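You operate a simulated robot arm through the tools that you are given. There is no shell and no other tool. Be economical: measure what you need, move in short steps, check, and stop when the job is done.

You are at the controls of a simulated two-armed robot. One attempt, no reset.

JOB
Take the medium cup and put it on top of the green plug. Put the pan with a blue handle on the wall bench away on the left top of the cold counter. Push the yellow drawer shut. Stack the shaker marked "sesame" from the wheeled table on top of the shaker that says "seed". Put the green block from the far rail table on the wall side on the shelf under the side table. Put the blue plug on the cover on the middle shelf of the open rack. Put the blue bowl on the end table away on the wall bench. The order is free. Set down upright: medium cup, blue plug.

The check looks at the end state, three seconds after you hand in, the way a careful person would. Anything else that was tipped, shoved, dropped, spilled or broken makes it a failure. A push-on lid holds only when it is set on centred and level and pressed home; a screw cap is set on level and turned clockwise until tight.

ROBOT AND FRAMES
Two 6-joint arms with two-finger parallel grippers on one trunk, on a base that drives. Base frame: it is fixed to the floor where the robot stands at the start and does not move with it; the origin is under the middle of the robot, x ahead of it, y to its left, z up. Readings come in cm, rad, newtons and seconds.
The left shoulder is at the start at [6, 18.7, 112.2], the right one opposite. With the tool pointing down near the work surface each hand reaches from about 10 to 58 cm from the robot's upright axis, wherever it stands, measured 20 degrees to its own side. Places, roughly: blue bowl (14x13x6 cm) [-540, 450, 90]; blue plug (7x7x14 cm) [-180, 610, 90]; cover (19x29x1 cm) [80, 370, 90]; green block (8x10x4 cm) [-670, -180, 70]; green plug (7x7x14 cm) [50, 60, 90]; left top of the cold counter [-110, 470, 90]; medium cup [50, 25, 100]; pan with a blue handle (15x15x10 cm) [-940, -110, 90]; shaker [-650, -250, 75]; shelf under the side table [-640, 270, 30]; wall bench [-960, -60, 90]; yellow drawer [-910, -120, 80]. Payload 1.57 kg a hand.
The TCP of each hand is the grasp point between the finger pads, 3 cm short of the fingertips. In the tool frame z runs along the fingers and y along their closing line. Largest opening 11 cm; finger width 2.4, thickness 1.2; the body of the gripper, 4.8 by 11.2 cm, starts 7.8 cm behind the TCP.
Orientation is that of the tool frame in the base frame, as a unit quaternion [w, x, y, z]. With the fingers straight down and closing along the base's y, the tool's x points along the base's -x, its y along +y and its z along -z.

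CONTROLS
- The arms move only by the tool arm_command. It takes "left_motion", "right_motion" or both (then of equal length, played together; a hand with none holds still); each is a list of rows, each a list of 6 numbers: the shift along the tool's x, y, z in cm, then the turn, a rotation vector about the tool's x, y, z in rad. In form: [[dx, dy, dz, wx, wy, wz], ...]. A call has 1 to 20 rows; each row shifts and turns the commanded pose from where the row before left it, along the tool's axes as they then stand. "left_jaw" and "right_jaw" are, for a hand that has rows, the closure, from 0 (fully open) to 1 (shut), set as the call begins (left out, the last holds). Each row takes 0.2 s and may step no farther than 5 cm and 0.15 rad from the row before; otherwise, or with a gripper value out of range, the whole call is refused. A pose out of reach is approached as far as the arm can. The call stops where the force on the tool passes 40 N (or 10 N more than at its start, if that is more) or the arm is blocked; 0.2 s more then pass. The fingers move at their own pace (about 15.3 cm/s each) and stop on an object; they squeeze with about 24 N. The grip force told is the motor's: it shows also when the fingers shut on nothing. Time passes only in rows, and 0.2 s behind the last, so rows that do not move let the fingers close. It gives the time, the measured TCP pose, the force on the tool (base axes), the opening and the grip force at its end, in the units of the frame above (readings bear some noise), with the torque about the TCP (base axes, N m) and any sound that the robot's microphone picked up, and new pictures: "pictures" is both (left out), scene, wrist or none (wrist: the cameras of the hands that moved).
- Cameras (640 x 400 px; columns grow to the right, rows downward): "scene" is now at [0.92, 4.43, 166.85]; the picture's right is [0.54, -0.84, 0.00], its down [-0.59, -0.39, -0.71] and it looks along [0.59, 0.38, -0.71] (base axes); focal length 257 px, centre (320, 200). "left" rides on the left gripper at [7, -1.6, -14.1] in its tool frame; the picture's right is [0.23, 0.97, 0.00], its down [-0.85, 0.20, -0.48] and it looks along [-0.47, 0.11, 0.88] (tool axes); focal length 222 px, centre (320, 200). "right" rides on the right gripper at [7, 1.6, -14.1] in its tool frame; the picture's right is [-0.23, 0.97, 0.00], its down [-0.86, -0.20, -0.48] and it looks along [-0.47, -0.11, 0.88] (tool axes); focal length 222 px, centre (320, 200).
- lift_body(by): slides the trunk up (or, below 0, down) by that many cm; the arms and the scene camera ride with it, the base frame stays. It gives what a move gives, with no picture.
- base_move(legs): drives the robot by 1 to 6 legs, each [ahead, left, turn to the left] in cm, cm and rad, along the robot's own axes; the way and the turn of a leg run together, so that a leg with both is an arc; at most 150 cm and 3.142 rad a leg. The arms and the cameras ride along, it lands a little off, and it stops where it bumps. It gives what a move gives, and a new picture of the scene camera.
- head_to(pan, tilt): turns the head with the scene camera to pan (to the left, within 1.501 rad either way) and tilt (down, from -0.506 to 1.204), counted from straight ahead of the robot. It gives what a move gives, and a new picture of the scene camera.
- locate(camera, pixels): for up to 12 pixels [column, row] of the newest picture of that camera ("zoom" is the newest enlarged one), the place [x, y, z] in the base frame of the surface seen there, good to about 0.3 cm. It takes no simulated time.
- zoom(camera, box): a new picture of the part [left, top, right, bottom] of that camera's present view, enlarged. It takes no simulated time.
- close_job(): hands the job in; it is judged then, once.

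Work in short steps. Measure before you move; look again where a grasp or a placing could have gone wrong, and mend it. You have 131 turns and 260 pictures in all, those below and enlarged ones among them. Open the grippers and draw the arms clear of the work before you hand the job in, unless the task says otherwise; then end with one line.

The tools are called as name(argument=value, ...) on one line, values as JSON. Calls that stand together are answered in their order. arm_command: Moves the arms, as the interface text tells. Its arguments: {"type":"object","properties":{"left_motion":{"type":"array"},"left_jaw":{"type":"number"},"right_motion":{"type":"array"},"right_jaw":{"type":"number"},"pictures":{"type":"string","enum":["both","scene","wrist","none"]}},"required":[]} The other tools are called the same way: lift_body (by) slides the trunk up or down; base_move (legs) drives the base; head_to (pan, tilt) turns the head that bears the scene camera; locate (camera, pixels) gives the place of the surface under pixels of a picture; zoom (camera, box) takes an enlarged picture of a part of a camera's view; close_job () hands the job in.

At the start:

```text
time_s: 0.0
left_tcp_pos: [34.06, 42.06, 126.51]
left_tool_rot: [0.0, 0.0, 1.0, 0.001]
left_wrist_force: [-0.8, 0.3, -0.2]
left_ft_torque: [-0.01, 0.01, 0.02]
left_gripper_width: 10.97
left_grasp_force: 0.0
right_tcp_pos: [27.74, 4.57, 122.15]
right_tool_rot: [0.0, 0.0, 1.0, 0.0]
right_wrist_force: [0.9, 0.2, 0.5]
right_ft_torque: [-0.02, 0.03, -0.02]
right_gripper_width: 10.99
right_grasp_force: 0.1
trunk travel left (down, up): [-75.0, 24.0]
robot x, y, heading: [-0.22, 0.04, -0.003]
head pan, tilt: [0.576, 0.785]
```

scene: 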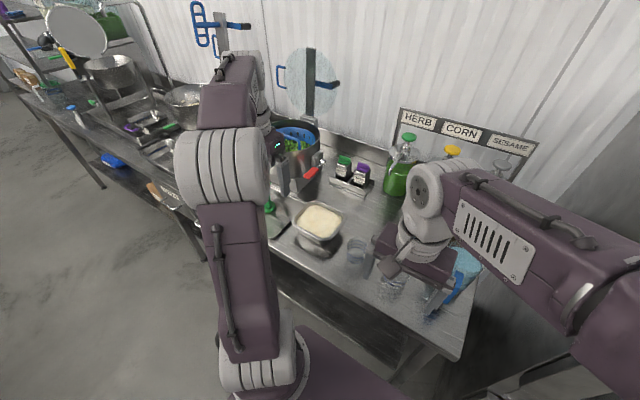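
right: 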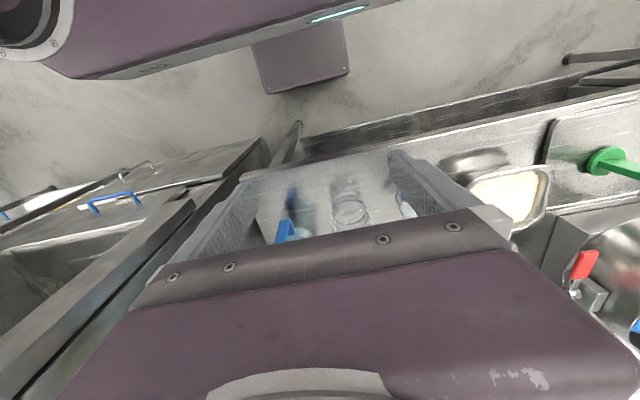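
left: 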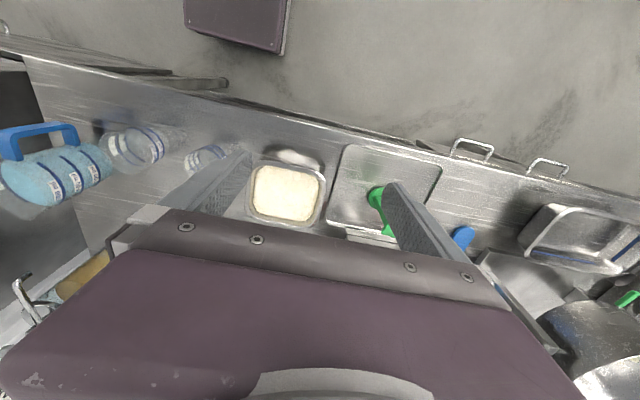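

The pictures show clear cups near scene (355,250) and (395,285), and a green plug near (270,208). I zoom in to see them better.

zoom(camera="scene", box=[240, 180, 500, 340])

zoom(camera="left", box=[0, 100, 480, 260])

```text
2.46 times, centred on (370, 260) of scene
```

zoom: 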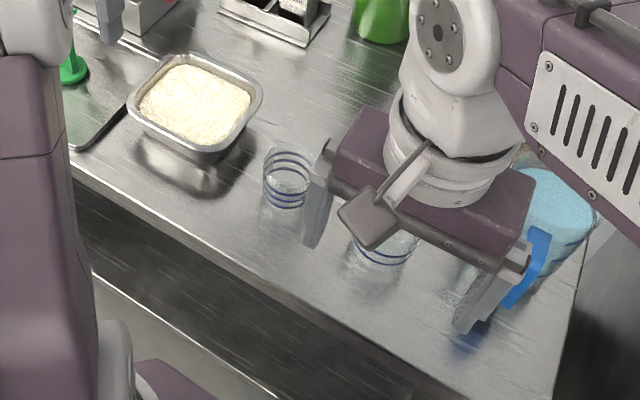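

```text
1.33 times, centred on (240, 180) of left
```

zoom: 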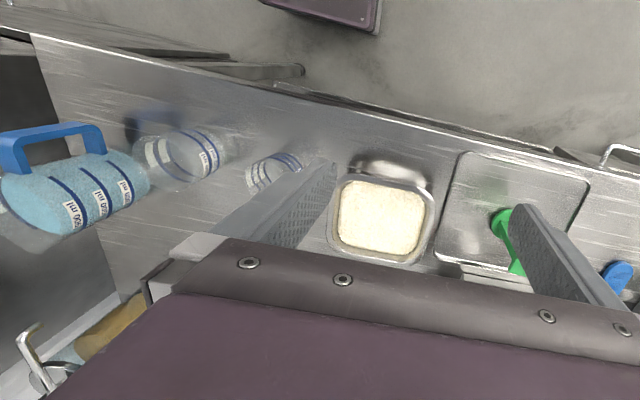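

I locate both clear cups, the jug, the green plug and the counter.

locate(camera="left", pixels=[[205, 158], [190, 165], [150, 140], [120, 150], [160, 150], [50, 180], [378, 197], [390, 160], [280, 195]])

locate(camera="scene", pixels=[[355, 240], [355, 262], [395, 283], [465, 262], [270, 207], [320, 222], [345, 290]])

head_to(pan=0.1, tilt=0.6)

```text
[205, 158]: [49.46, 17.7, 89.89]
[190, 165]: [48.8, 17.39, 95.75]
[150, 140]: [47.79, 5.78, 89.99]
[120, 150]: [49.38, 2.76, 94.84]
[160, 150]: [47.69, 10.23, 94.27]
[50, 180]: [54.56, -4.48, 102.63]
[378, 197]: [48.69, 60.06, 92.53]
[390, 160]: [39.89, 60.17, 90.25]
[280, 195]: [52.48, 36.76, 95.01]
```

```text
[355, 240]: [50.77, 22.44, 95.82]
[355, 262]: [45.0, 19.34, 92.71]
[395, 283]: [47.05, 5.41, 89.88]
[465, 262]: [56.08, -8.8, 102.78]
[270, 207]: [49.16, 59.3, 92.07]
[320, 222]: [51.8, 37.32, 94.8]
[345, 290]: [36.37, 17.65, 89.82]
```

```text
time_s: 0.9
left_tcp_pos: [34.06, 41.98, 126.57]
left_tool_rot: [0.0, 0.0, 1.0, 0.0]
left_wrist_force: [0.6, -0.2, 0.3]
left_ft_torque: [-0.01, 0.01, 0.02]
left_gripper_width: 11.0
left_grasp_force: 0.2
right_tcp_pos: [27.8, 4.56, 122.23]
right_tool_rot: [0.0, 0.0, 1.0, 0.0]
right_wrist_force: [0.2, -1.0, -0.3]
right_ft_torque: [0.01, -0.02, -0.01]
right_gripper_width: 10.99
right_grasp_force: 0.1
trunk travel left (down, up): [-75.0, 24.0]
robot x, y, heading: [0.15, 0.24, 0.005]
head pan, tilt: [0.099, 0.6]
```

scene: 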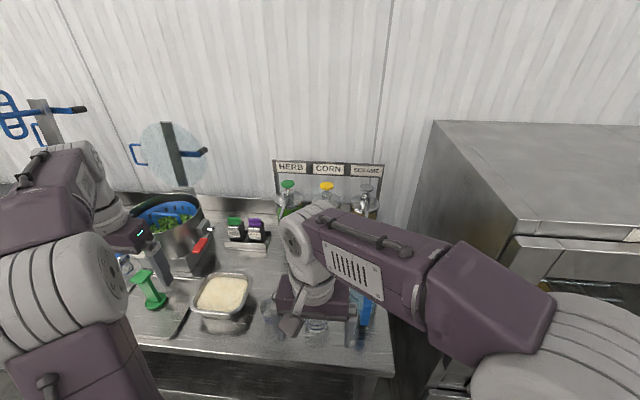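

The right arm hides the cups. I draw the right arm back and to the right and take a look.

arm_command(right_motion=[[3, -4, 0, 0, 0, 0], [3, -4, 0, 0, 0, 0], [0, -5, 0, 0, 0, 0], [0, -5, 0, 0, 0, 0], [0, -5, 0, 0, 0, 0]], pictures="scene")

head_to(pan=0.1, tilt=0.9)

```text
time_s: 2.1
left_tcp_pos: [33.99, 41.82, 126.6]
left_tool_rot: [0.0, 0.001, 1.0, 0.002]
left_wrist_force: [-0.2, 0.2, 0.1]
left_ft_torque: [0.03, -0.05, -0.04]
left_gripper_width: 10.99
left_grasp_force: 0.0
right_tcp_pos: [25.1, -17.27, 121.52]
right_tool_rot: [-0.001, -0.001, 1.0, 0.0]
right_wrist_force: [0.1, -0.1, 0.0]
right_ft_torque: [-0.01, 0.03, 0.0]
right_gripper_width: 11.0
right_grasp_force: 0.1
right hand out of reach, approached as far as the arm can: row 3, 4, 5
trunk travel left (down, up): [-75.0, 24.0]
robot x, y, heading: [0.09, 0.22, -0.0]
head pan, tilt: [0.099, 0.6]
```

scene: 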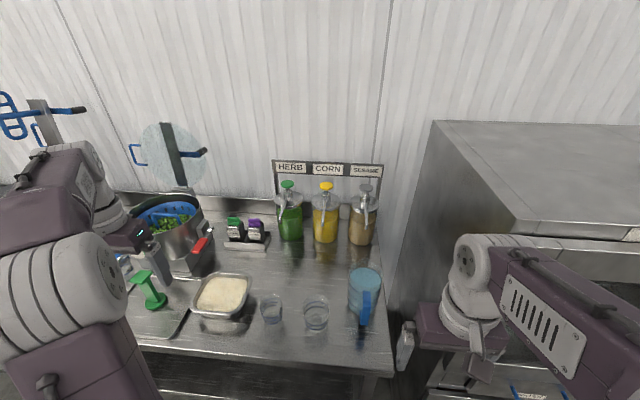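

```text
time_s: 2.9
left_tcp_pos: [34.13, 42.04, 126.51]
left_tool_rot: [-0.001, 0.0, 1.0, 0.001]
left_wrist_force: [0.7, 0.2, -0.6]
left_ft_torque: [0.0, -0.02, 0.03]
left_gripper_width: 11.01
left_grasp_force: 0.0
right_tcp_pos: [25.27, -17.04, 121.45]
right_tool_rot: [-0.001, -0.001, 1.0, 0.001]
right_wrist_force: [0.7, 1.1, -0.4]
right_ft_torque: [0.07, 0.0, 0.01]
right_gripper_width: 10.98
right_grasp_force: 0.0
trunk travel left (down, up): [-75.0, 24.0]
robot x, y, heading: [0.14, -0.17, 0.002]
head pan, tilt: [0.099, 0.901]
```

scene: 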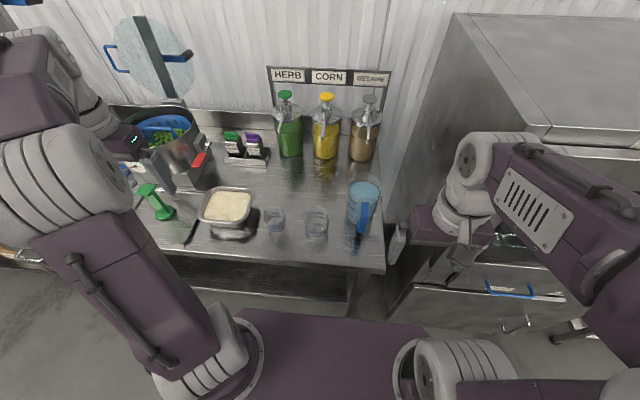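

Three in a row: small, medium, large with handle. I zoom in and locate the middle cup around (317,222).

zoom(camera="scene", box=[130, 170, 400, 270])

locate(camera="scene", pixels=[[317, 210], [317, 222], [305, 222], [329, 222], [317, 236], [317, 242], [274, 210], [274, 222], [148, 188], [165, 213], [362, 190]])

```text
2.37 times, centred on (265, 220) of scene
```

zoom: 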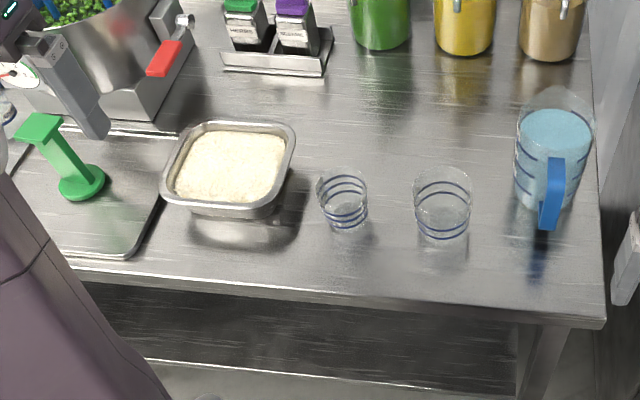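

```text
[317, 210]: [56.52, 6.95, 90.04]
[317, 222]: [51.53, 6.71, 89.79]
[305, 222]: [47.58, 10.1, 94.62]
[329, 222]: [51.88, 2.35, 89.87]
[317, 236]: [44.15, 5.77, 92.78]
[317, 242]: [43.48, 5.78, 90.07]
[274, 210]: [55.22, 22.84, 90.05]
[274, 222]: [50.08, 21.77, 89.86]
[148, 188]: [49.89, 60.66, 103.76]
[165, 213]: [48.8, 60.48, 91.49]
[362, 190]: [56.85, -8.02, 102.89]
```

The medium cup is the middle one, at about (48, 6). I bring the left hand high above it to look closely.

arm_command(left_motion=[[-1, -4.5, 0.5, 0, 0, 0], [-1, -4.5, 0.5, 0, 0, 0], [-1, -4.5, 0.5, 0, 0, 0], [-1, -4.5, 0.5, 0, 0, 0], [-1, -4.5, 1, 0, 0, 0], [-1, -4.5, 1, 0, 0, 0], [-1, -4.5, 1, 0, 0, 0], [-1, -4, 1, 0, 0, 0]])

```text
time_s: 4.7
left_tcp_pos: [41.99, 6.35, 120.4]
left_tool_rot: [0.001, 0.001, 1.0, 0.001]
left_wrist_force: [0.1, 0.0, -0.1]
left_ft_torque: [-0.02, 0.03, -0.02]
left_gripper_width: 11.0
left_grasp_force: 0.2
right_tcp_pos: [25.33, -17.25, 121.39]
right_tool_rot: [-0.001, 0.0, 1.0, 0.0]
right_wrist_force: [-0.3, -0.4, 0.2]
right_ft_torque: [-0.01, 0.0, 0.0]
right_gripper_width: 10.99
right_grasp_force: 0.0
trunk travel left (down, up): [-75.0, 24.0]
robot x, y, heading: [-0.1, -0.06, 0.0]
head pan, tilt: [0.099, 0.901]
```

scene: 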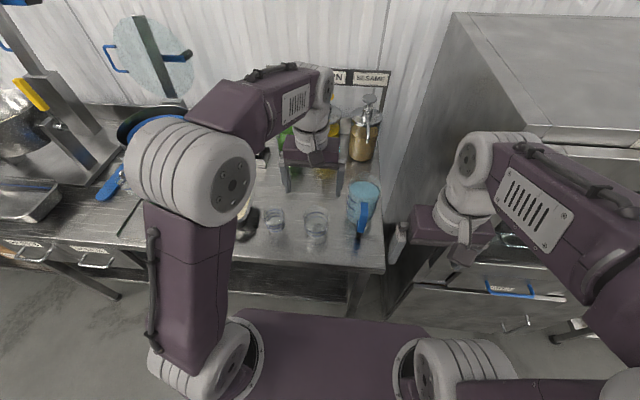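
left: 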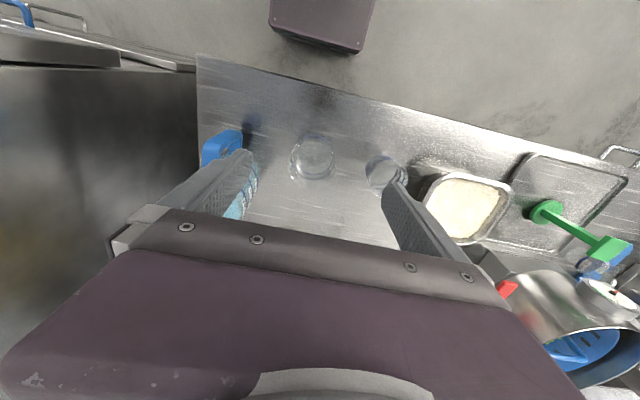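

The cup is at left-camera (312,157), with its rim just visible. I zoom there and on the plug.

zoom(camera="left", box=[272, 120, 432, 220])

locate(camera="left", pixels=[[312, 157], [291, 160], [335, 160], [312, 136], [312, 180], [610, 247], [597, 252], [625, 252], [547, 212], [598, 240], [605, 258], [298, 147]])

zoom(camera="left", box=[512, 180, 640, 270])

```text
4.00 times, centred on (352, 170) of left
```

zoom: 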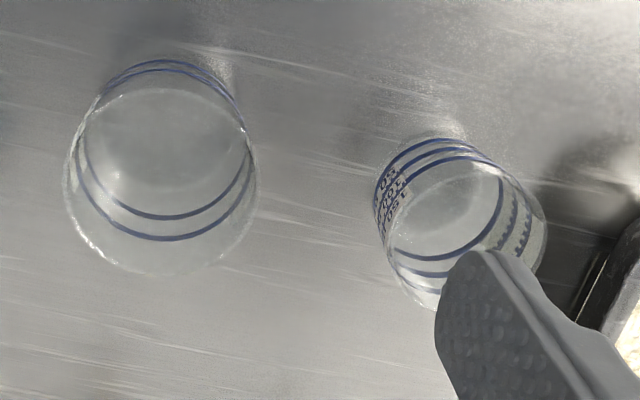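

```text
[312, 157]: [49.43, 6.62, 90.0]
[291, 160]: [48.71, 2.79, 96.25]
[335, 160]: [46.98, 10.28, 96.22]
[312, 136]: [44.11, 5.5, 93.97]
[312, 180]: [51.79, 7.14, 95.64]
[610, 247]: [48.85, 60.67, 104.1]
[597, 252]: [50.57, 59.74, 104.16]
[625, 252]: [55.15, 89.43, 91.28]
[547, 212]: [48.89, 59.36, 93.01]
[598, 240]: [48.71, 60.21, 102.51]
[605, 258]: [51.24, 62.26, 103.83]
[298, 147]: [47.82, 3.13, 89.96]
```

```text
4.44 times, centred on (576, 225) of left
```

zoom: 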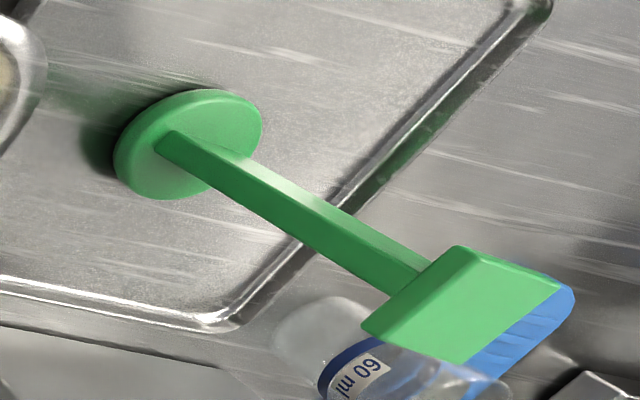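

There is another vessel marked "60 ml" behind the plug; I look at it so as not to mistake the medium cup, and locate the corners of the plug's top.

locate(camera="zoom", pixels=[[460, 250], [552, 284], [458, 358], [370, 328], [460, 305], [540, 320], [350, 370], [190, 140]])

head_to(pan=1.1, tilt=0.7)

```text
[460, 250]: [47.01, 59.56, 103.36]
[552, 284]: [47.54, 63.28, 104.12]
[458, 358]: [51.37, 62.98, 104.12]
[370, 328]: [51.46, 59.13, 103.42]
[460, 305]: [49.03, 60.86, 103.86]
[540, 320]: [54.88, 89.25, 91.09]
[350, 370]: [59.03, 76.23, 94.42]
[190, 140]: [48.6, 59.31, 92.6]
```

```text
time_s: 6.0
left_tcp_pos: [41.87, 6.65, 120.37]
left_tool_rot: [0.0, 0.0, 1.0, 0.0]
left_wrist_force: [0.2, 0.1, -0.5]
left_ft_torque: [-0.01, -0.04, -0.05]
left_gripper_width: 11.01
left_grasp_force: 0.1
right_tcp_pos: [25.24, -17.12, 121.42]
right_tool_rot: [-0.001, 0.0, 1.0, 0.0]
right_wrist_force: [0.0, -0.3, 0.0]
right_ft_torque: [-0.01, 0.01, -0.03]
right_gripper_width: 10.98
right_grasp_force: 0.1
trunk travel left (down, up): [-75.0, 24.0]
robot x, y, heading: [0.04, 0.3, -0.002]
head pan, tilt: [1.1, 0.7]
```

scene: 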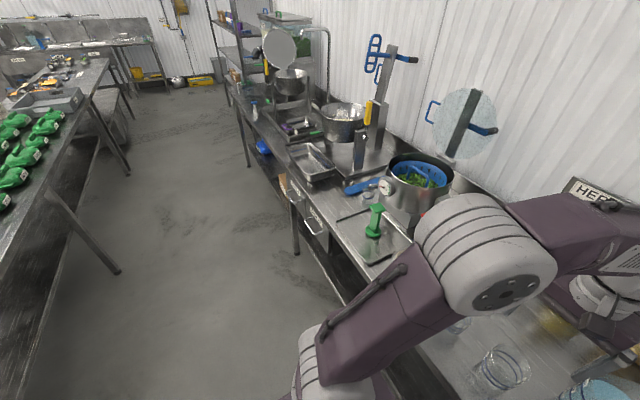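

I zoom on the area behind the plug.

zoom(camera="scene", box=[280, 120, 480, 270])

zoom(camera="left", box=[540, 200, 640, 300])

```text
2.67 times, centred on (380, 195) of scene
```

zoom: 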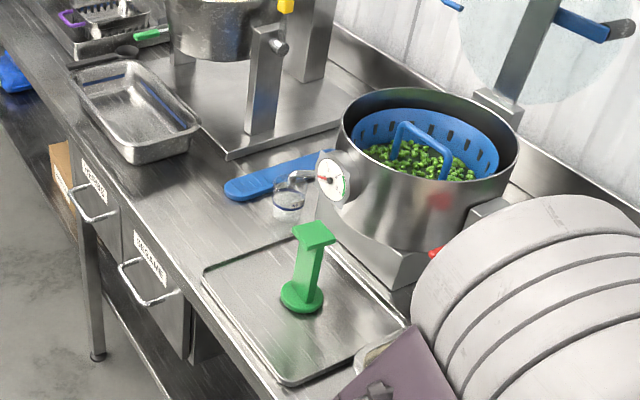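

```text
4.00 times, centred on (590, 250) of left
```

zoom: 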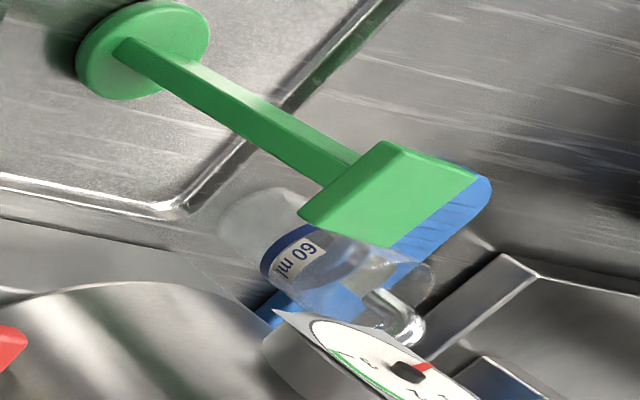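

The clear cups are three: one marked 60 ml at y≈77, one of 150 ml at y≈21, and a larger one at y≈6; the handled one is a jug. The rough place given (y≈25) fits the 150 ml cup, so that is the medium cup. I bring the hand above it to measure.

arm_command(left_motion=[[0, 4.8, 0, 0, 0, 0], [0, 4.8, 0, 0, 0, 0], [0, 4.8, 0, 0, 0, 0]], pictures="wrist")

zoom(camera="left", box=[240, 100, 400, 200])

```text
time_s: 6.8
left_tcp_pos: [41.96, 20.95, 120.38]
left_tool_rot: [0.0, 0.0, 1.0, 0.0]
left_wrist_force: [-0.4, 0.8, 0.1]
left_ft_torque: [-0.04, 0.0, -0.01]
left_gripper_width: 11.01
left_grasp_force: 0.0
right_tcp_pos: [25.24, -16.99, 121.51]
right_tool_rot: [-0.002, 0.0, 1.0, -0.001]
right_wrist_force: [-0.2, -0.1, -0.5]
right_ft_torque: [0.0, 0.01, -0.01]
right_gripper_width: 10.99
right_grasp_force: 0.1
trunk travel left (down, up): [-75.0, 24.0]
robot x, y, heading: [-0.27, -0.18, -0.001]
head pan, tilt: [1.1, 0.7]
```

left: 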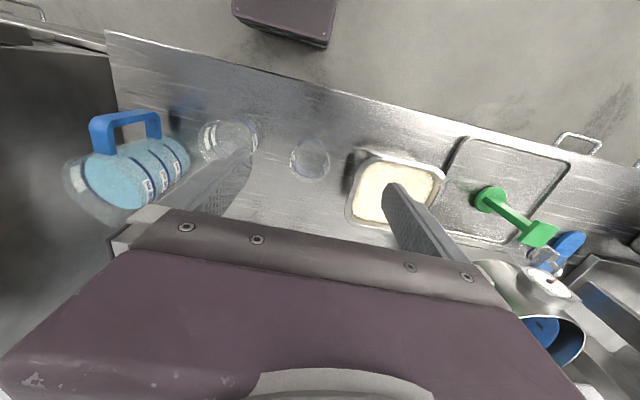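

```text
4.00 times, centred on (320, 150) of left
```

zoom: 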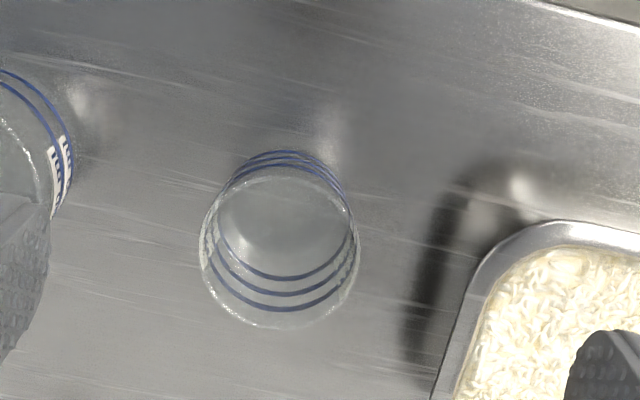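

I locate the rim, rings and base of the 150 ml cup in the zoomed view.

locate(camera="zoom", pixels=[[205, 250], [355, 250], [280, 307], [280, 278], [280, 325], [288, 153], [288, 166], [285, 225], [335, 185], [240, 185]])

```text
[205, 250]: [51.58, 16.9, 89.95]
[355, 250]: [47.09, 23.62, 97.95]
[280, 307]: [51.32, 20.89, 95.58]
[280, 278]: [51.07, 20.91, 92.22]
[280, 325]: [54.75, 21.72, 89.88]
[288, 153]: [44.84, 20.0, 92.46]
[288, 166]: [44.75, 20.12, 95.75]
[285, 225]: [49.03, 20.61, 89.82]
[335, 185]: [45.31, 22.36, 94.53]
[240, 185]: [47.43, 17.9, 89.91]
```

locate(camera="left", pixels=[[350, 205], [352, 190], [358, 165], [347, 220]])

arm_command(left_motion=[[-3.05, -0.35, 4, 0, 0, 0], [-3.05, -0.35, 4, 0, 0, 0], [0, 0, 4, 0, 0, 0], [0, 0, 4, 0, 0, 0]], left_jaw=0.17, pictures="wrist")

```text
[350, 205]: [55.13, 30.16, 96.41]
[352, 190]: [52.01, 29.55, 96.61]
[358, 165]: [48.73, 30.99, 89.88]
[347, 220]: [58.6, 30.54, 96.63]
```

```text
refused: row 1 steps farther than a row can; nothing moved
```

The bowl rim starts at y≈29.5, so there is room. I repeat the descent in smaller steps.

arm_command(left_motion=[[-2.05, -0.2, 4, 0, 0, 0], [-2.05, -0.2, 4, 0, 0, 0], [-2.05, -0.2, 4, 0, 0, 0], [0, 0, 4, 0, 0, 0]], left_jaw=0.17, pictures="wrist")

```text
time_s: 7.8
left_tcp_pos: [48.33, 20.11, 104.31]
left_tool_rot: [0.0, 0.0, 1.0, 0.001]
left_wrist_force: [0.0, -0.6, 0.0]
left_ft_torque: [-0.02, -0.03, 0.01]
left_gripper_width: 9.11
left_grasp_force: 0.1
right_tcp_pos: [25.36, -17.13, 121.46]
right_tool_rot: [-0.002, 0.0, 1.0, 0.0]
right_wrist_force: [-0.3, 0.7, 0.2]
right_ft_torque: [0.03, 0.01, 0.03]
right_gripper_width: 11.03
right_grasp_force: 0.1
trunk travel left (down, up): [-75.0, 24.0]
robot x, y, heading: [0.39, -0.25, 0.002]
head pan, tilt: [1.1, 0.7]
```

left: 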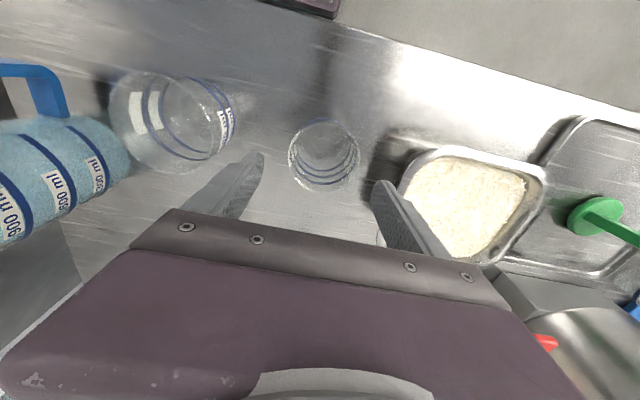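

The cup is centred between the fingers. I go down and close.

arm_command(left_motion=[[0, 0.1, 4.5, 0, 0, 0], [0, 0, 4.5, 0, 0, 0]], pictures="none")

arm_command(left_motion=[[0, 0, 0, 0, 0, 0], [0, 0, 0, 0, 0, 0], [0, 0, 0, 0, 0, 0]], left_jaw=1, pictures="wrist")

```text
time_s: 8.4
left_tcp_pos: [48.48, 20.11, 95.25]
left_tool_rot: [0.0, -0.001, 1.0, 0.0]
left_wrist_force: [0.5, 1.2, -0.9]
left_ft_torque: [0.03, 0.04, 0.0]
left_gripper_width: 9.13
left_grasp_force: 0.2
right_tcp_pos: [25.41, -17.06, 121.6]
right_tool_rot: [-0.002, -0.001, 1.0, 0.0]
right_wrist_force: [-0.1, -1.0, 0.2]
right_ft_torque: [-0.01, 0.02, 0.0]
right_gripper_width: 10.99
right_grasp_force: 0.0
trunk travel left (down, up): [-75.0, 24.0]
robot x, y, heading: [0.14, 0.15, -0.003]
head pan, tilt: [1.1, 0.7]
```

```text
time_s: 9.2
left_tcp_pos: [48.27, 20.13, 95.47]
left_tool_rot: [-0.001, 0.0, 1.0, 0.001]
left_wrist_force: [-0.7, 0.3, 0.0]
left_ft_torque: [-0.02, -0.04, -0.02]
left_gripper_width: 5.92
left_grasp_force: 24.3
right_tcp_pos: [25.29, -17.15, 121.41]
right_tool_rot: [-0.002, 0.001, 1.0, 0.0]
right_wrist_force: [-0.5, -0.7, 0.2]
right_ft_torque: [0.02, 0.02, 0.04]
right_gripper_width: 10.98
right_grasp_force: 0.0
trunk travel left (down, up): [-75.0, 24.0]
robot x, y, heading: [0.24, -0.18, 0.003]
head pan, tilt: [1.1, 0.7]
```

left: 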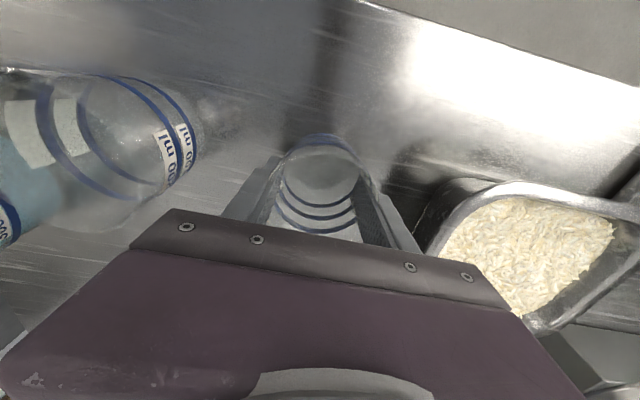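

The cup is held (5.9 cm). I lift it and drive left 41 cm so the same arm posture stands over the plug.

arm_command(left_motion=[[0, 0, -5, 0, 0, 0], [0, 0, -5, 0, 0, 0], [0, 0, -5, 0, 0, 0], [0, 0, -5, 0, 0, 0]], pictures="none")

base_move(legs=[[0, 41, 0]])

arm_command(left_motion=[[0, 0, 0, 0, 0, 0]], pictures="wrist")

```text
time_s: 10.2
left_tcp_pos: [48.05, 20.22, 115.78]
left_tool_rot: [0.0, 0.0, 1.0, 0.0]
left_wrist_force: [-1.3, -1.2, 0.0]
left_ft_torque: [0.0, 0.01, -0.02]
left_gripper_width: 5.94
left_grasp_force: 24.1
right_tcp_pos: [25.16, -17.14, 121.32]
right_tool_rot: [0.0, 0.0, 1.0, 0.0]
right_wrist_force: [-0.9, 0.1, 0.3]
right_ft_torque: [-0.02, 0.01, 0.01]
right_gripper_width: 11.02
right_grasp_force: 0.0
trunk travel left (down, up): [-75.0, 24.0]
robot x, y, heading: [0.23, 0.02, -0.003]
head pan, tilt: [1.1, 0.7]
```

```text
time_s: 12.8
left_tcp_pos: [48.37, 61.75, 115.7]
left_tool_rot: [0.0, 0.002, 1.0, 0.001]
left_wrist_force: [0.8, -0.6, 0.3]
left_ft_torque: [-0.03, -0.03, -0.01]
left_gripper_width: 5.91
left_grasp_force: 24.0
right_tcp_pos: [25.27, 24.56, 121.38]
right_tool_rot: [-0.001, 0.003, 1.0, 0.0]
right_wrist_force: [-0.1, -1.0, -0.7]
right_ft_torque: [0.01, 0.02, 0.02]
right_gripper_width: 10.99
right_grasp_force: 0.1
trunk travel left (down, up): [-75.0, 24.0]
robot x, y, heading: [0.18, 41.56, 0.002]
head pan, tilt: [1.1, 0.7]
```

scene: 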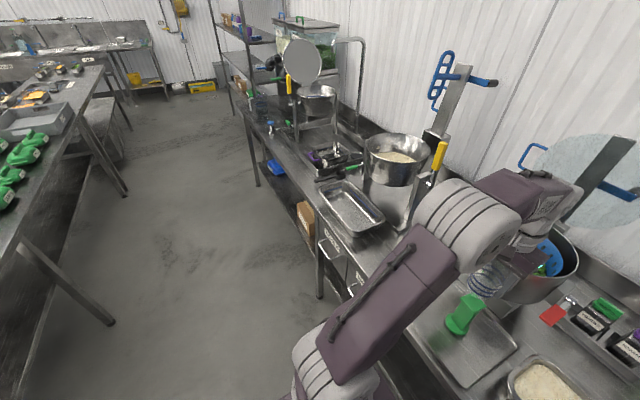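

```text
time_s: 13.2
left_tcp_pos: [48.27, 61.78, 115.68]
left_tool_rot: [0.0, 0.002, 1.0, 0.0]
left_wrist_force: [0.7, 0.3, 0.0]
left_ft_torque: [0.03, 0.01, 0.0]
left_gripper_width: 5.93
left_grasp_force: 24.0
right_tcp_pos: [25.31, 24.65, 121.48]
right_tool_rot: [-0.002, 0.002, 1.0, 0.001]
right_wrist_force: [0.1, -1.4, 0.1]
right_ft_torque: [0.01, 0.01, -0.01]
right_gripper_width: 11.01
right_grasp_force: 0.1
trunk travel left (down, up): [-75.0, 24.0]
robot x, y, heading: [0.05, 41.96, -0.004]
head pan, tilt: [1.1, 0.7]
```

left: 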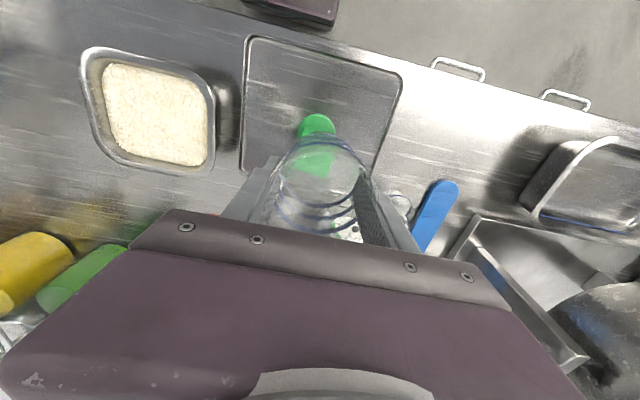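

Cup centre is about (48.0, 61.8); plug top centre is (49.3, 61.2) at z 104. I shift, lower to just above and look from the scene camera.

arm_command(left_motion=[[-1.3, -0.55, 2, 0, 0, 0], [0, 0, 2.5, 0, 0, 0], [0, 0, 0, 0, 0, 0]], pictures="both")

zoom(camera="scene", box=[410, 240, 530, 340])

zoom(camera="left", box=[240, 90, 400, 250])

```text
time_s: 14.0
left_tcp_pos: [49.52, 61.41, 111.31]
left_tool_rot: [0.0, 0.003, 1.0, 0.0]
left_wrist_force: [-0.3, -0.2, -0.1]
left_ft_torque: [-0.05, -0.03, -0.05]
left_gripper_width: 5.92
left_grasp_force: 23.9
right_tcp_pos: [25.16, 24.56, 121.4]
right_tool_rot: [0.0, 0.002, 1.0, 0.0]
right_wrist_force: [0.5, 0.2, -0.2]
right_ft_torque: [0.0, 0.0, 0.01]
right_gripper_width: 11.02
right_grasp_force: 0.1
trunk travel left (down, up): [-75.0, 24.0]
robot x, y, heading: [0.14, 42.26, 0.001]
head pan, tilt: [1.1, 0.7]
```

scene: 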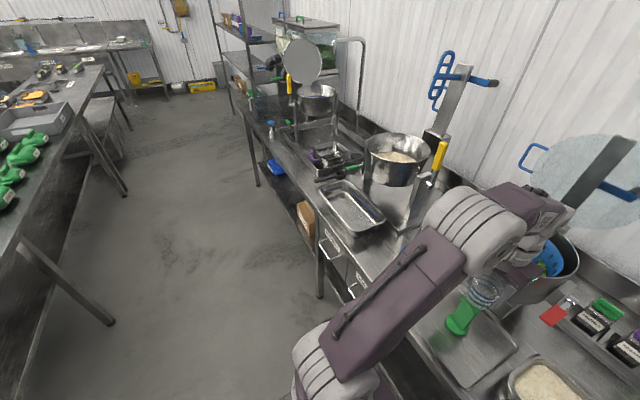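
left: 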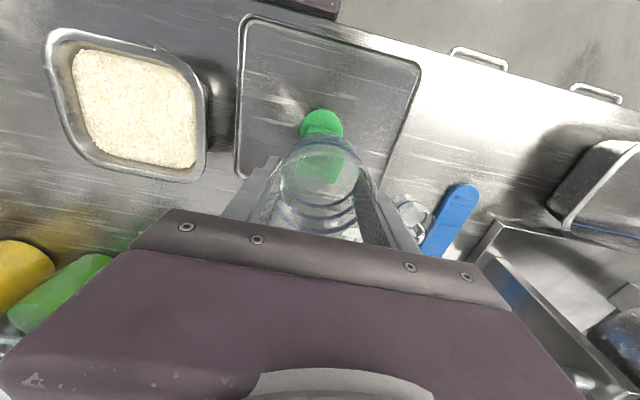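

```text
4.00 times, centred on (470, 290) of scene
```

zoom: 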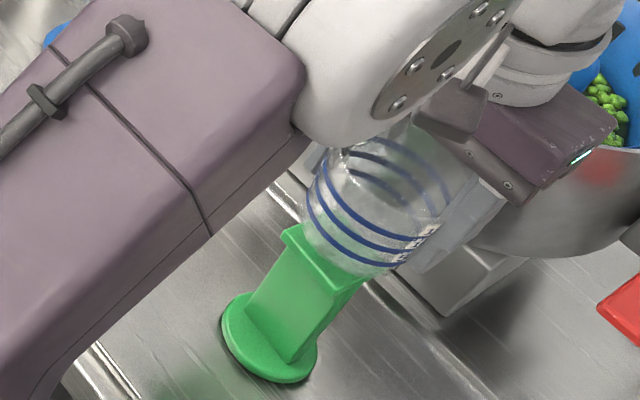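

```text
2.50 times, centred on (320, 170) of left
```

zoom: 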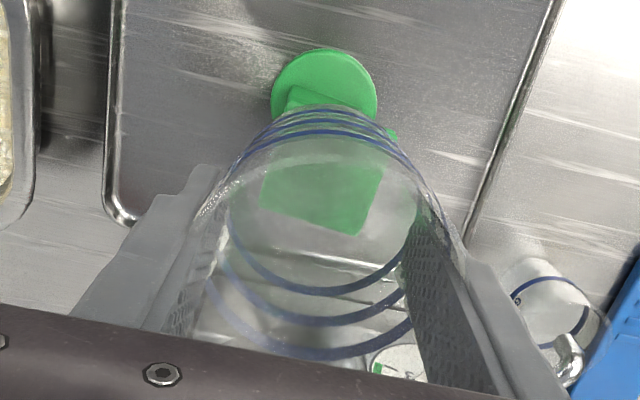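

I check the plug top position against the cup via locate through the glass.

locate(camera="zoom", pixels=[[263, 203], [357, 232], [380, 170], [320, 190], [290, 150], [393, 135], [270, 170]])

```text
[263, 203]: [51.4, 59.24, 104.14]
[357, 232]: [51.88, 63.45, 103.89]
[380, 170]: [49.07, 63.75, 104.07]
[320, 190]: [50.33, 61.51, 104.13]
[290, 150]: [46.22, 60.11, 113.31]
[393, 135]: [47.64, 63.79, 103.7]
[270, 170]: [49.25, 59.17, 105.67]
```

The plug top centre is about (49.4, 61.5), and the cup is aligned. I lower to contact.

arm_command(left_motion=[[-0.15, 0, 0.8, 0, 0, 0], [0, 0, 0.5, 0, 0, 0], [0, 0, 0.3, 0, 0, 0], [0, 0, 0.2, 0, 0, 0]], pictures="none")

zoom(camera="scene", box=[410, 240, 530, 340])

```text
time_s: 15.0
left_tcp_pos: [49.9, 61.39, 109.36]
left_tool_rot: [0.003, 0.002, 1.0, 0.0]
left_wrist_force: [1.7, -0.1, 3.8]
left_ft_torque: [-0.06, -0.08, 0.03]
left_gripper_width: 5.96
left_grasp_force: 24.3
right_tcp_pos: [25.29, 24.52, 121.42]
right_tool_rot: [-0.001, 0.002, 1.0, 0.0]
right_wrist_force: [0.0, -0.4, 0.6]
right_ft_torque: [0.02, 0.0, 0.01]
right_gripper_width: 11.0
right_grasp_force: 0.0
trunk travel left (down, up): [-75.0, 24.0]
robot x, y, heading: [0.06, 42.21, -0.003]
head pan, tilt: [1.1, 0.7]
```

```text
4.00 times, centred on (470, 290) of scene
```

zoom: 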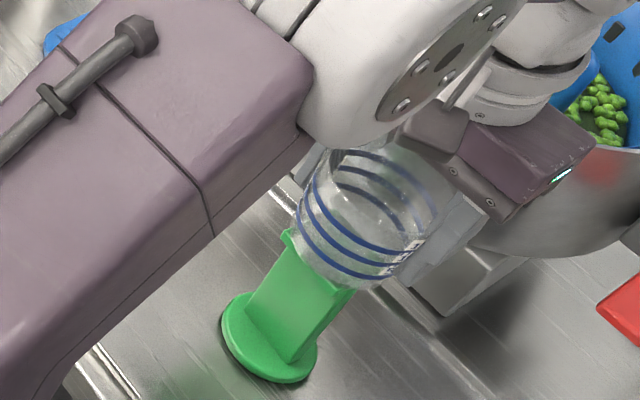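

Contact is felt (3.8 N). I release and rise straight up.

arm_command(left_motion=[[0, 0, 0, 0, 0, 0], [0, 0, 0, 0, 0, 0], [0, 0, 0, 0, 0, 0]], left_jaw=0.15, pictures="none")

arm_command(left_motion=[[0, 0, -2, 0, 0, 0], [0, 0, -4, 0, 0, 0], [0, 0, -5, 0, 0, 0], [0, 0, -5, 0, 0, 0]])

zoom(camera="scene", box=[410, 240, 530, 340])

```text
time_s: 15.8
left_tcp_pos: [49.85, 61.29, 109.28]
left_tool_rot: [0.0, 0.003, 1.0, 0.0]
left_wrist_force: [0.5, 0.2, 0.2]
left_ft_torque: [0.06, 0.03, 0.02]
left_gripper_width: 9.34
left_grasp_force: 0.1
right_tcp_pos: [25.22, 24.58, 121.47]
right_tool_rot: [-0.001, 0.002, 1.0, 0.0]
right_wrist_force: [-0.4, 0.5, 0.2]
right_ft_torque: [0.0, 0.02, -0.01]
right_gripper_width: 11.02
right_grasp_force: 0.0
trunk travel left (down, up): [-75.0, 24.0]
robot x, y, heading: [0.29, 41.59, -0.008]
head pan, tilt: [1.1, 0.7]
```

```text
time_s: 16.8
left_tcp_pos: [49.75, 61.45, 125.31]
left_tool_rot: [0.0, 0.003, 1.0, -0.001]
left_wrist_force: [-0.8, -0.3, -0.7]
left_ft_torque: [-0.01, 0.0, -0.02]
left_gripper_width: 9.36
left_grasp_force: 0.1
right_tcp_pos: [25.31, 24.68, 121.55]
right_tool_rot: [-0.002, 0.002, 1.0, 0.0]
right_wrist_force: [0.3, -0.2, 0.3]
right_ft_torque: [-0.03, -0.01, -0.03]
right_gripper_width: 11.0
right_grasp_force: 0.1
trunk travel left (down, up): [-75.0, 24.0]
robot x, y, heading: [0.12, 41.79, -0.005]
head pan, tilt: [1.1, 0.7]
```

scene: 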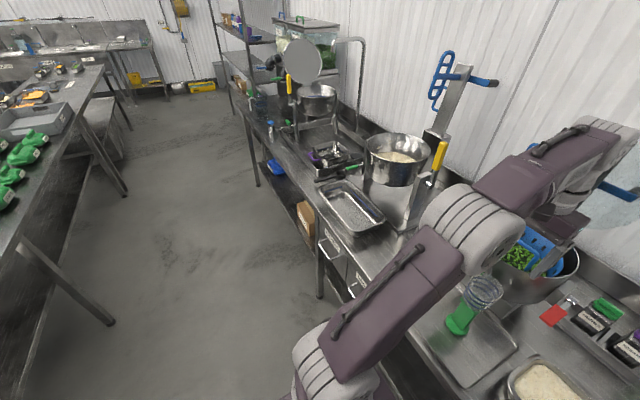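
left: 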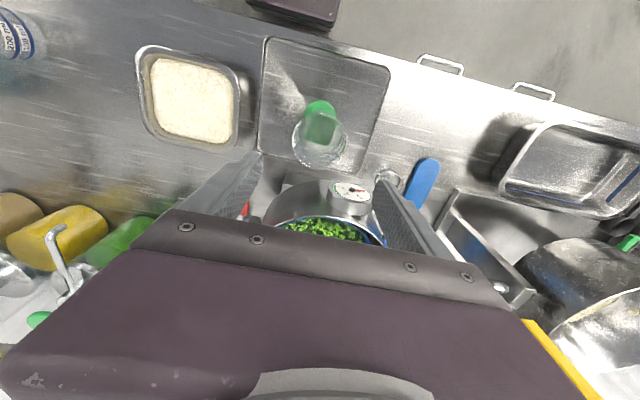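

```text
4.00 times, centred on (470, 290) of scene
```

zoom: 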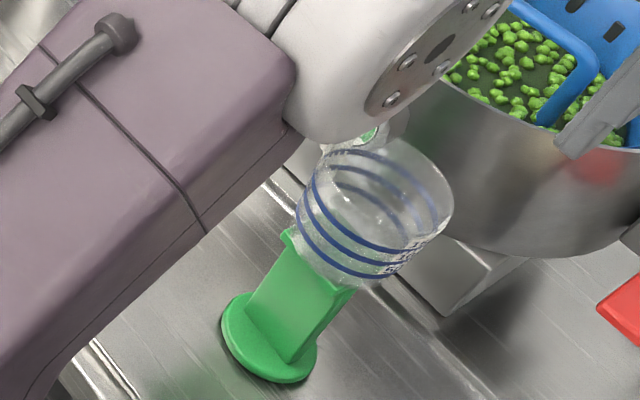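

The cup stands on the plug. I draw the left hand back, back off, and look left to plan the route.

arm_command(left_motion=[[4.5, 0, -1, 0, 0, 0], [4.5, 0, -1, 0, 0, 0], [4.5, 0, 0, 0, 0, 0], [4.5, 0, 0, 0, 0, 0], [4.5, 0, 0, 0, 0, 0], [2, 0, 0, 0, 0, 0]], pictures="none")

base_move(legs=[[-25, 0, 0]])

head_to(pan=1.5, tilt=0.35)

```text
time_s: 18.2
left_tcp_pos: [25.95, 61.78, 127.36]
left_tool_rot: [0.0, 0.002, 1.0, 0.0]
left_wrist_force: [-0.5, 1.2, -0.3]
left_ft_torque: [0.0, 0.0, -0.01]
left_gripper_width: 9.37
left_grasp_force: 0.0
left hand out of reach, approached as far as the arm can: row 6
right_tcp_pos: [25.31, 24.67, 121.43]
right_tool_rot: [-0.001, 0.003, 1.0, 0.0]
right_wrist_force: [0.1, 0.4, -0.8]
right_ft_torque: [0.01, -0.02, -0.01]
right_gripper_width: 11.0
right_grasp_force: 0.1
trunk travel left (down, up): [-75.0, 24.0]
robot x, y, heading: [-0.1, 41.79, -0.005]
head pan, tilt: [1.1, 0.7]
```

```text
time_s: 20.0
left_tcp_pos: [1.33, 61.7, 127.46]
left_tool_rot: [-0.002, 0.003, 1.0, 0.0]
left_wrist_force: [0.3, 0.5, 0.3]
left_ft_torque: [-0.01, 0.02, 0.02]
left_gripper_width: 9.35
left_grasp_force: 0.0
right_tcp_pos: [0.68, 24.68, 121.38]
right_tool_rot: [-0.002, 0.002, 1.0, 0.0]
right_wrist_force: [1.3, 0.9, 0.8]
right_ft_torque: [0.01, 0.02, 0.02]
right_gripper_width: 11.0
right_grasp_force: 0.0
trunk travel left (down, up): [-75.0, 24.0]
robot x, y, heading: [-24.9, 42.12, -0.006]
head pan, tilt: [1.1, 0.7]
```

scene: 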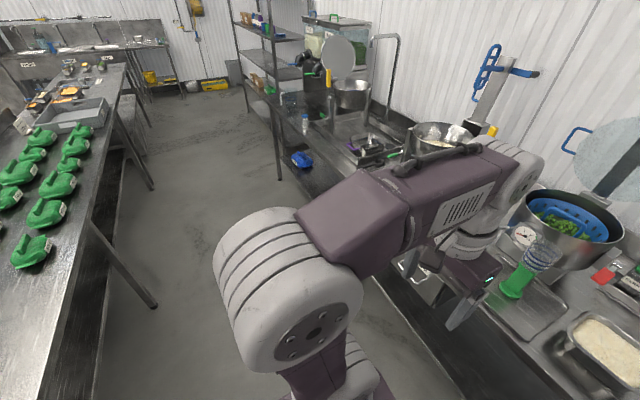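

```text
time_s: 20.9
left_tcp_pos: [1.16, 61.91, 127.3]
left_tool_rot: [0.0, 0.002, 1.0, 0.001]
left_wrist_force: [-0.1, 0.3, -0.5]
left_ft_torque: [0.0, 0.02, -0.03]
left_gripper_width: 9.35
left_grasp_force: 0.1
right_tcp_pos: [0.29, 24.72, 121.51]
right_tool_rot: [-0.001, 0.002, 1.0, -0.001]
right_wrist_force: [-0.2, 0.6, 0.3]
right_ft_torque: [-0.03, 0.0, 0.03]
right_gripper_width: 11.02
right_grasp_force: 0.0
trunk travel left (down, up): [-75.0, 24.0]
robot x, y, heading: [-24.67, 41.67, -0.005]
head pan, tilt: [1.499, 0.351]
```

scene: 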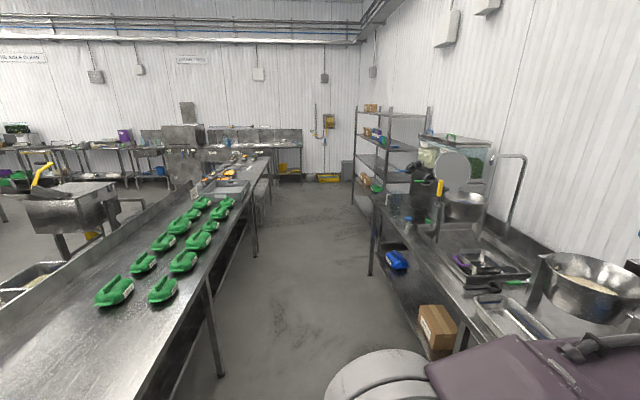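

I measure the island edge, rack and the far counter, and zoom on rack and far wall.

locate(camera="scene", pixels=[[172, 350], [222, 265], [265, 165], [370, 272], [378, 190], [395, 140], [365, 170], [355, 208], [300, 170], [280, 140], [290, 230], [215, 130]])

zoom(camera="scene", box=[340, 90, 500, 220])

zoom(camera="scene", box=[120, 90, 360, 220])

```text
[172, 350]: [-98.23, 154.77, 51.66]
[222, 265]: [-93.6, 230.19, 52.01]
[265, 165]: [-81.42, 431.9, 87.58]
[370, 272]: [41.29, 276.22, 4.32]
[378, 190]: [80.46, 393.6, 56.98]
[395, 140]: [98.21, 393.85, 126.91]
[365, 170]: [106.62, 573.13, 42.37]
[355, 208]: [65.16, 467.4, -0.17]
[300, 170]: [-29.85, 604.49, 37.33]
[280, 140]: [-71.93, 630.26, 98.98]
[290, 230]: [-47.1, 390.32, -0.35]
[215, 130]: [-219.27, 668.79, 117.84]
```

```text
3.08 times, centred on (420, 155) of scene
```

zoom: 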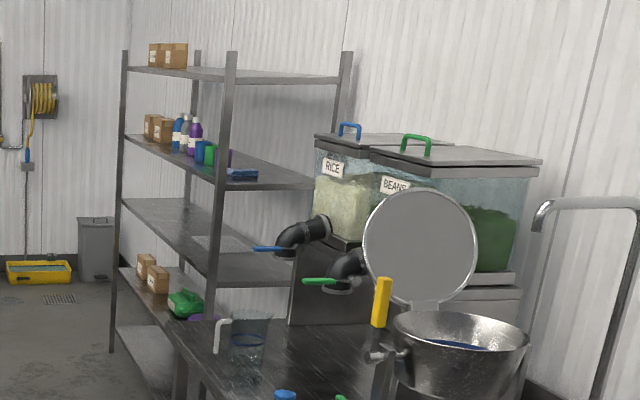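

```text
2.67 times, centred on (240, 155) of scene
```

zoom: 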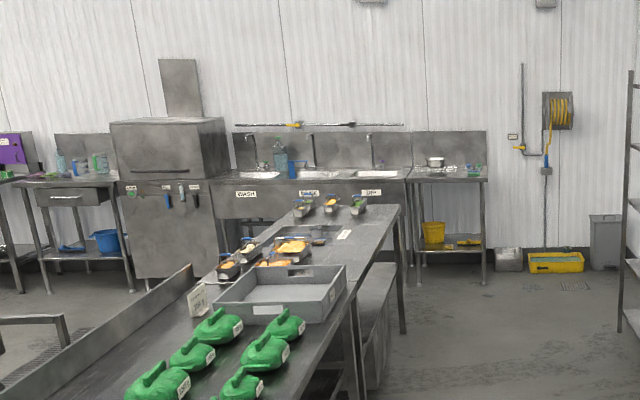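

The aisle is clear between x≈-80 and x≈36. I turn to face +y and drive up it.

base_move(legs=[[0, 0, 1.571], [150, 0, 0], [150, 0, 0], [130, 0, 0]])

head_to(pan=0.7, tilt=0.35)

```text
time_s: 45.1
left_tcp_pos: [-54.61, 492.65, 127.43]
left_tool_rot: [0.001, 0.715, -0.699, 0.0]
left_wrist_force: [-0.1, 0.0, 0.9]
left_ft_torque: [0.0, 0.01, 0.02]
left_gripper_width: 9.34
left_grasp_force: 0.1
right_tcp_pos: [-17.58, 493.01, 121.46]
right_tool_rot: [0.001, 0.715, -0.699, 0.0]
right_wrist_force: [-0.9, -0.5, 0.4]
right_ft_torque: [-0.01, 0.03, -0.01]
right_gripper_width: 11.0
right_grasp_force: 0.0
trunk travel left (down, up): [-75.0, 24.0]
robot x, y, heading: [-34.19, 467.47, 1.595]
head pan, tilt: [1.499, 0.351]
```

scene: 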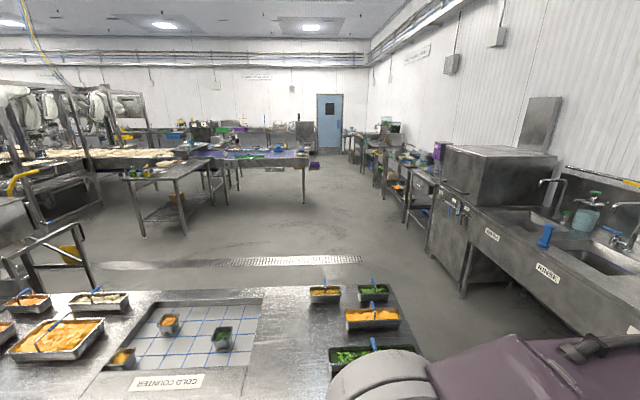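

```text
time_s: 46.2
left_tcp_pos: [-54.64, 492.73, 127.34]
left_tool_rot: [0.001, 0.714, -0.7, 0.001]
left_wrist_force: [-0.1, -0.7, 0.9]
left_ft_torque: [0.0, 0.01, 0.01]
left_gripper_width: 9.34
left_grasp_force: 0.0
right_tcp_pos: [-17.51, 493.02, 121.49]
right_tool_rot: [0.001, 0.715, -0.699, 0.001]
right_wrist_force: [0.9, 0.9, 0.6]
right_ft_torque: [0.02, 0.01, 0.01]
right_gripper_width: 10.99
right_grasp_force: 0.1
trunk travel left (down, up): [-75.0, 24.0]
robot x, y, heading: [-34.09, 467.45, 1.595]
head pan, tilt: [0.7, 0.351]
```

scene: 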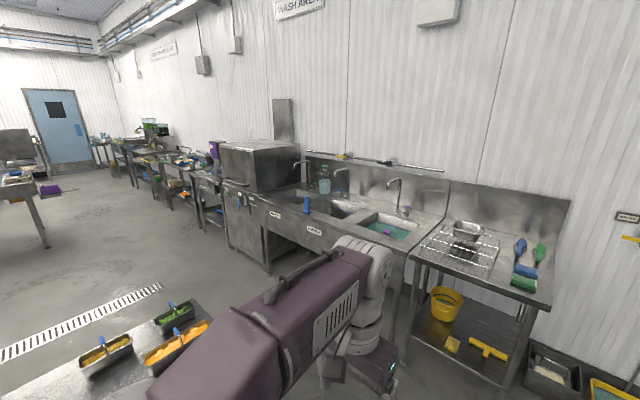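

The blue plug is at (306,206) on the sink front. I locate it and zoom in.

locate(camera="scene", pixels=[[306, 198], [306, 213], [290, 222], [350, 243], [270, 205], [410, 260], [200, 310], [165, 330]])

zoom(camera="scene", box=[230, 150, 430, 270])

```text
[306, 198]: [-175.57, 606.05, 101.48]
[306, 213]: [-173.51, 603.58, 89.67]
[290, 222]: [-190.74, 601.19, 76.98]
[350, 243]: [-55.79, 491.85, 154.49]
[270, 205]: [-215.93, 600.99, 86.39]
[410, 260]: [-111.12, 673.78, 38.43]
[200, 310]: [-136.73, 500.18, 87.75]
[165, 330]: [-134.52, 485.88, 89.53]
```

```text
3.20 times, centred on (330, 210) of scene
```

zoom: 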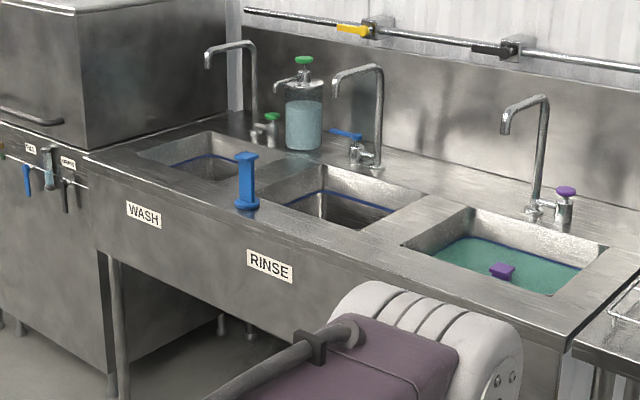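

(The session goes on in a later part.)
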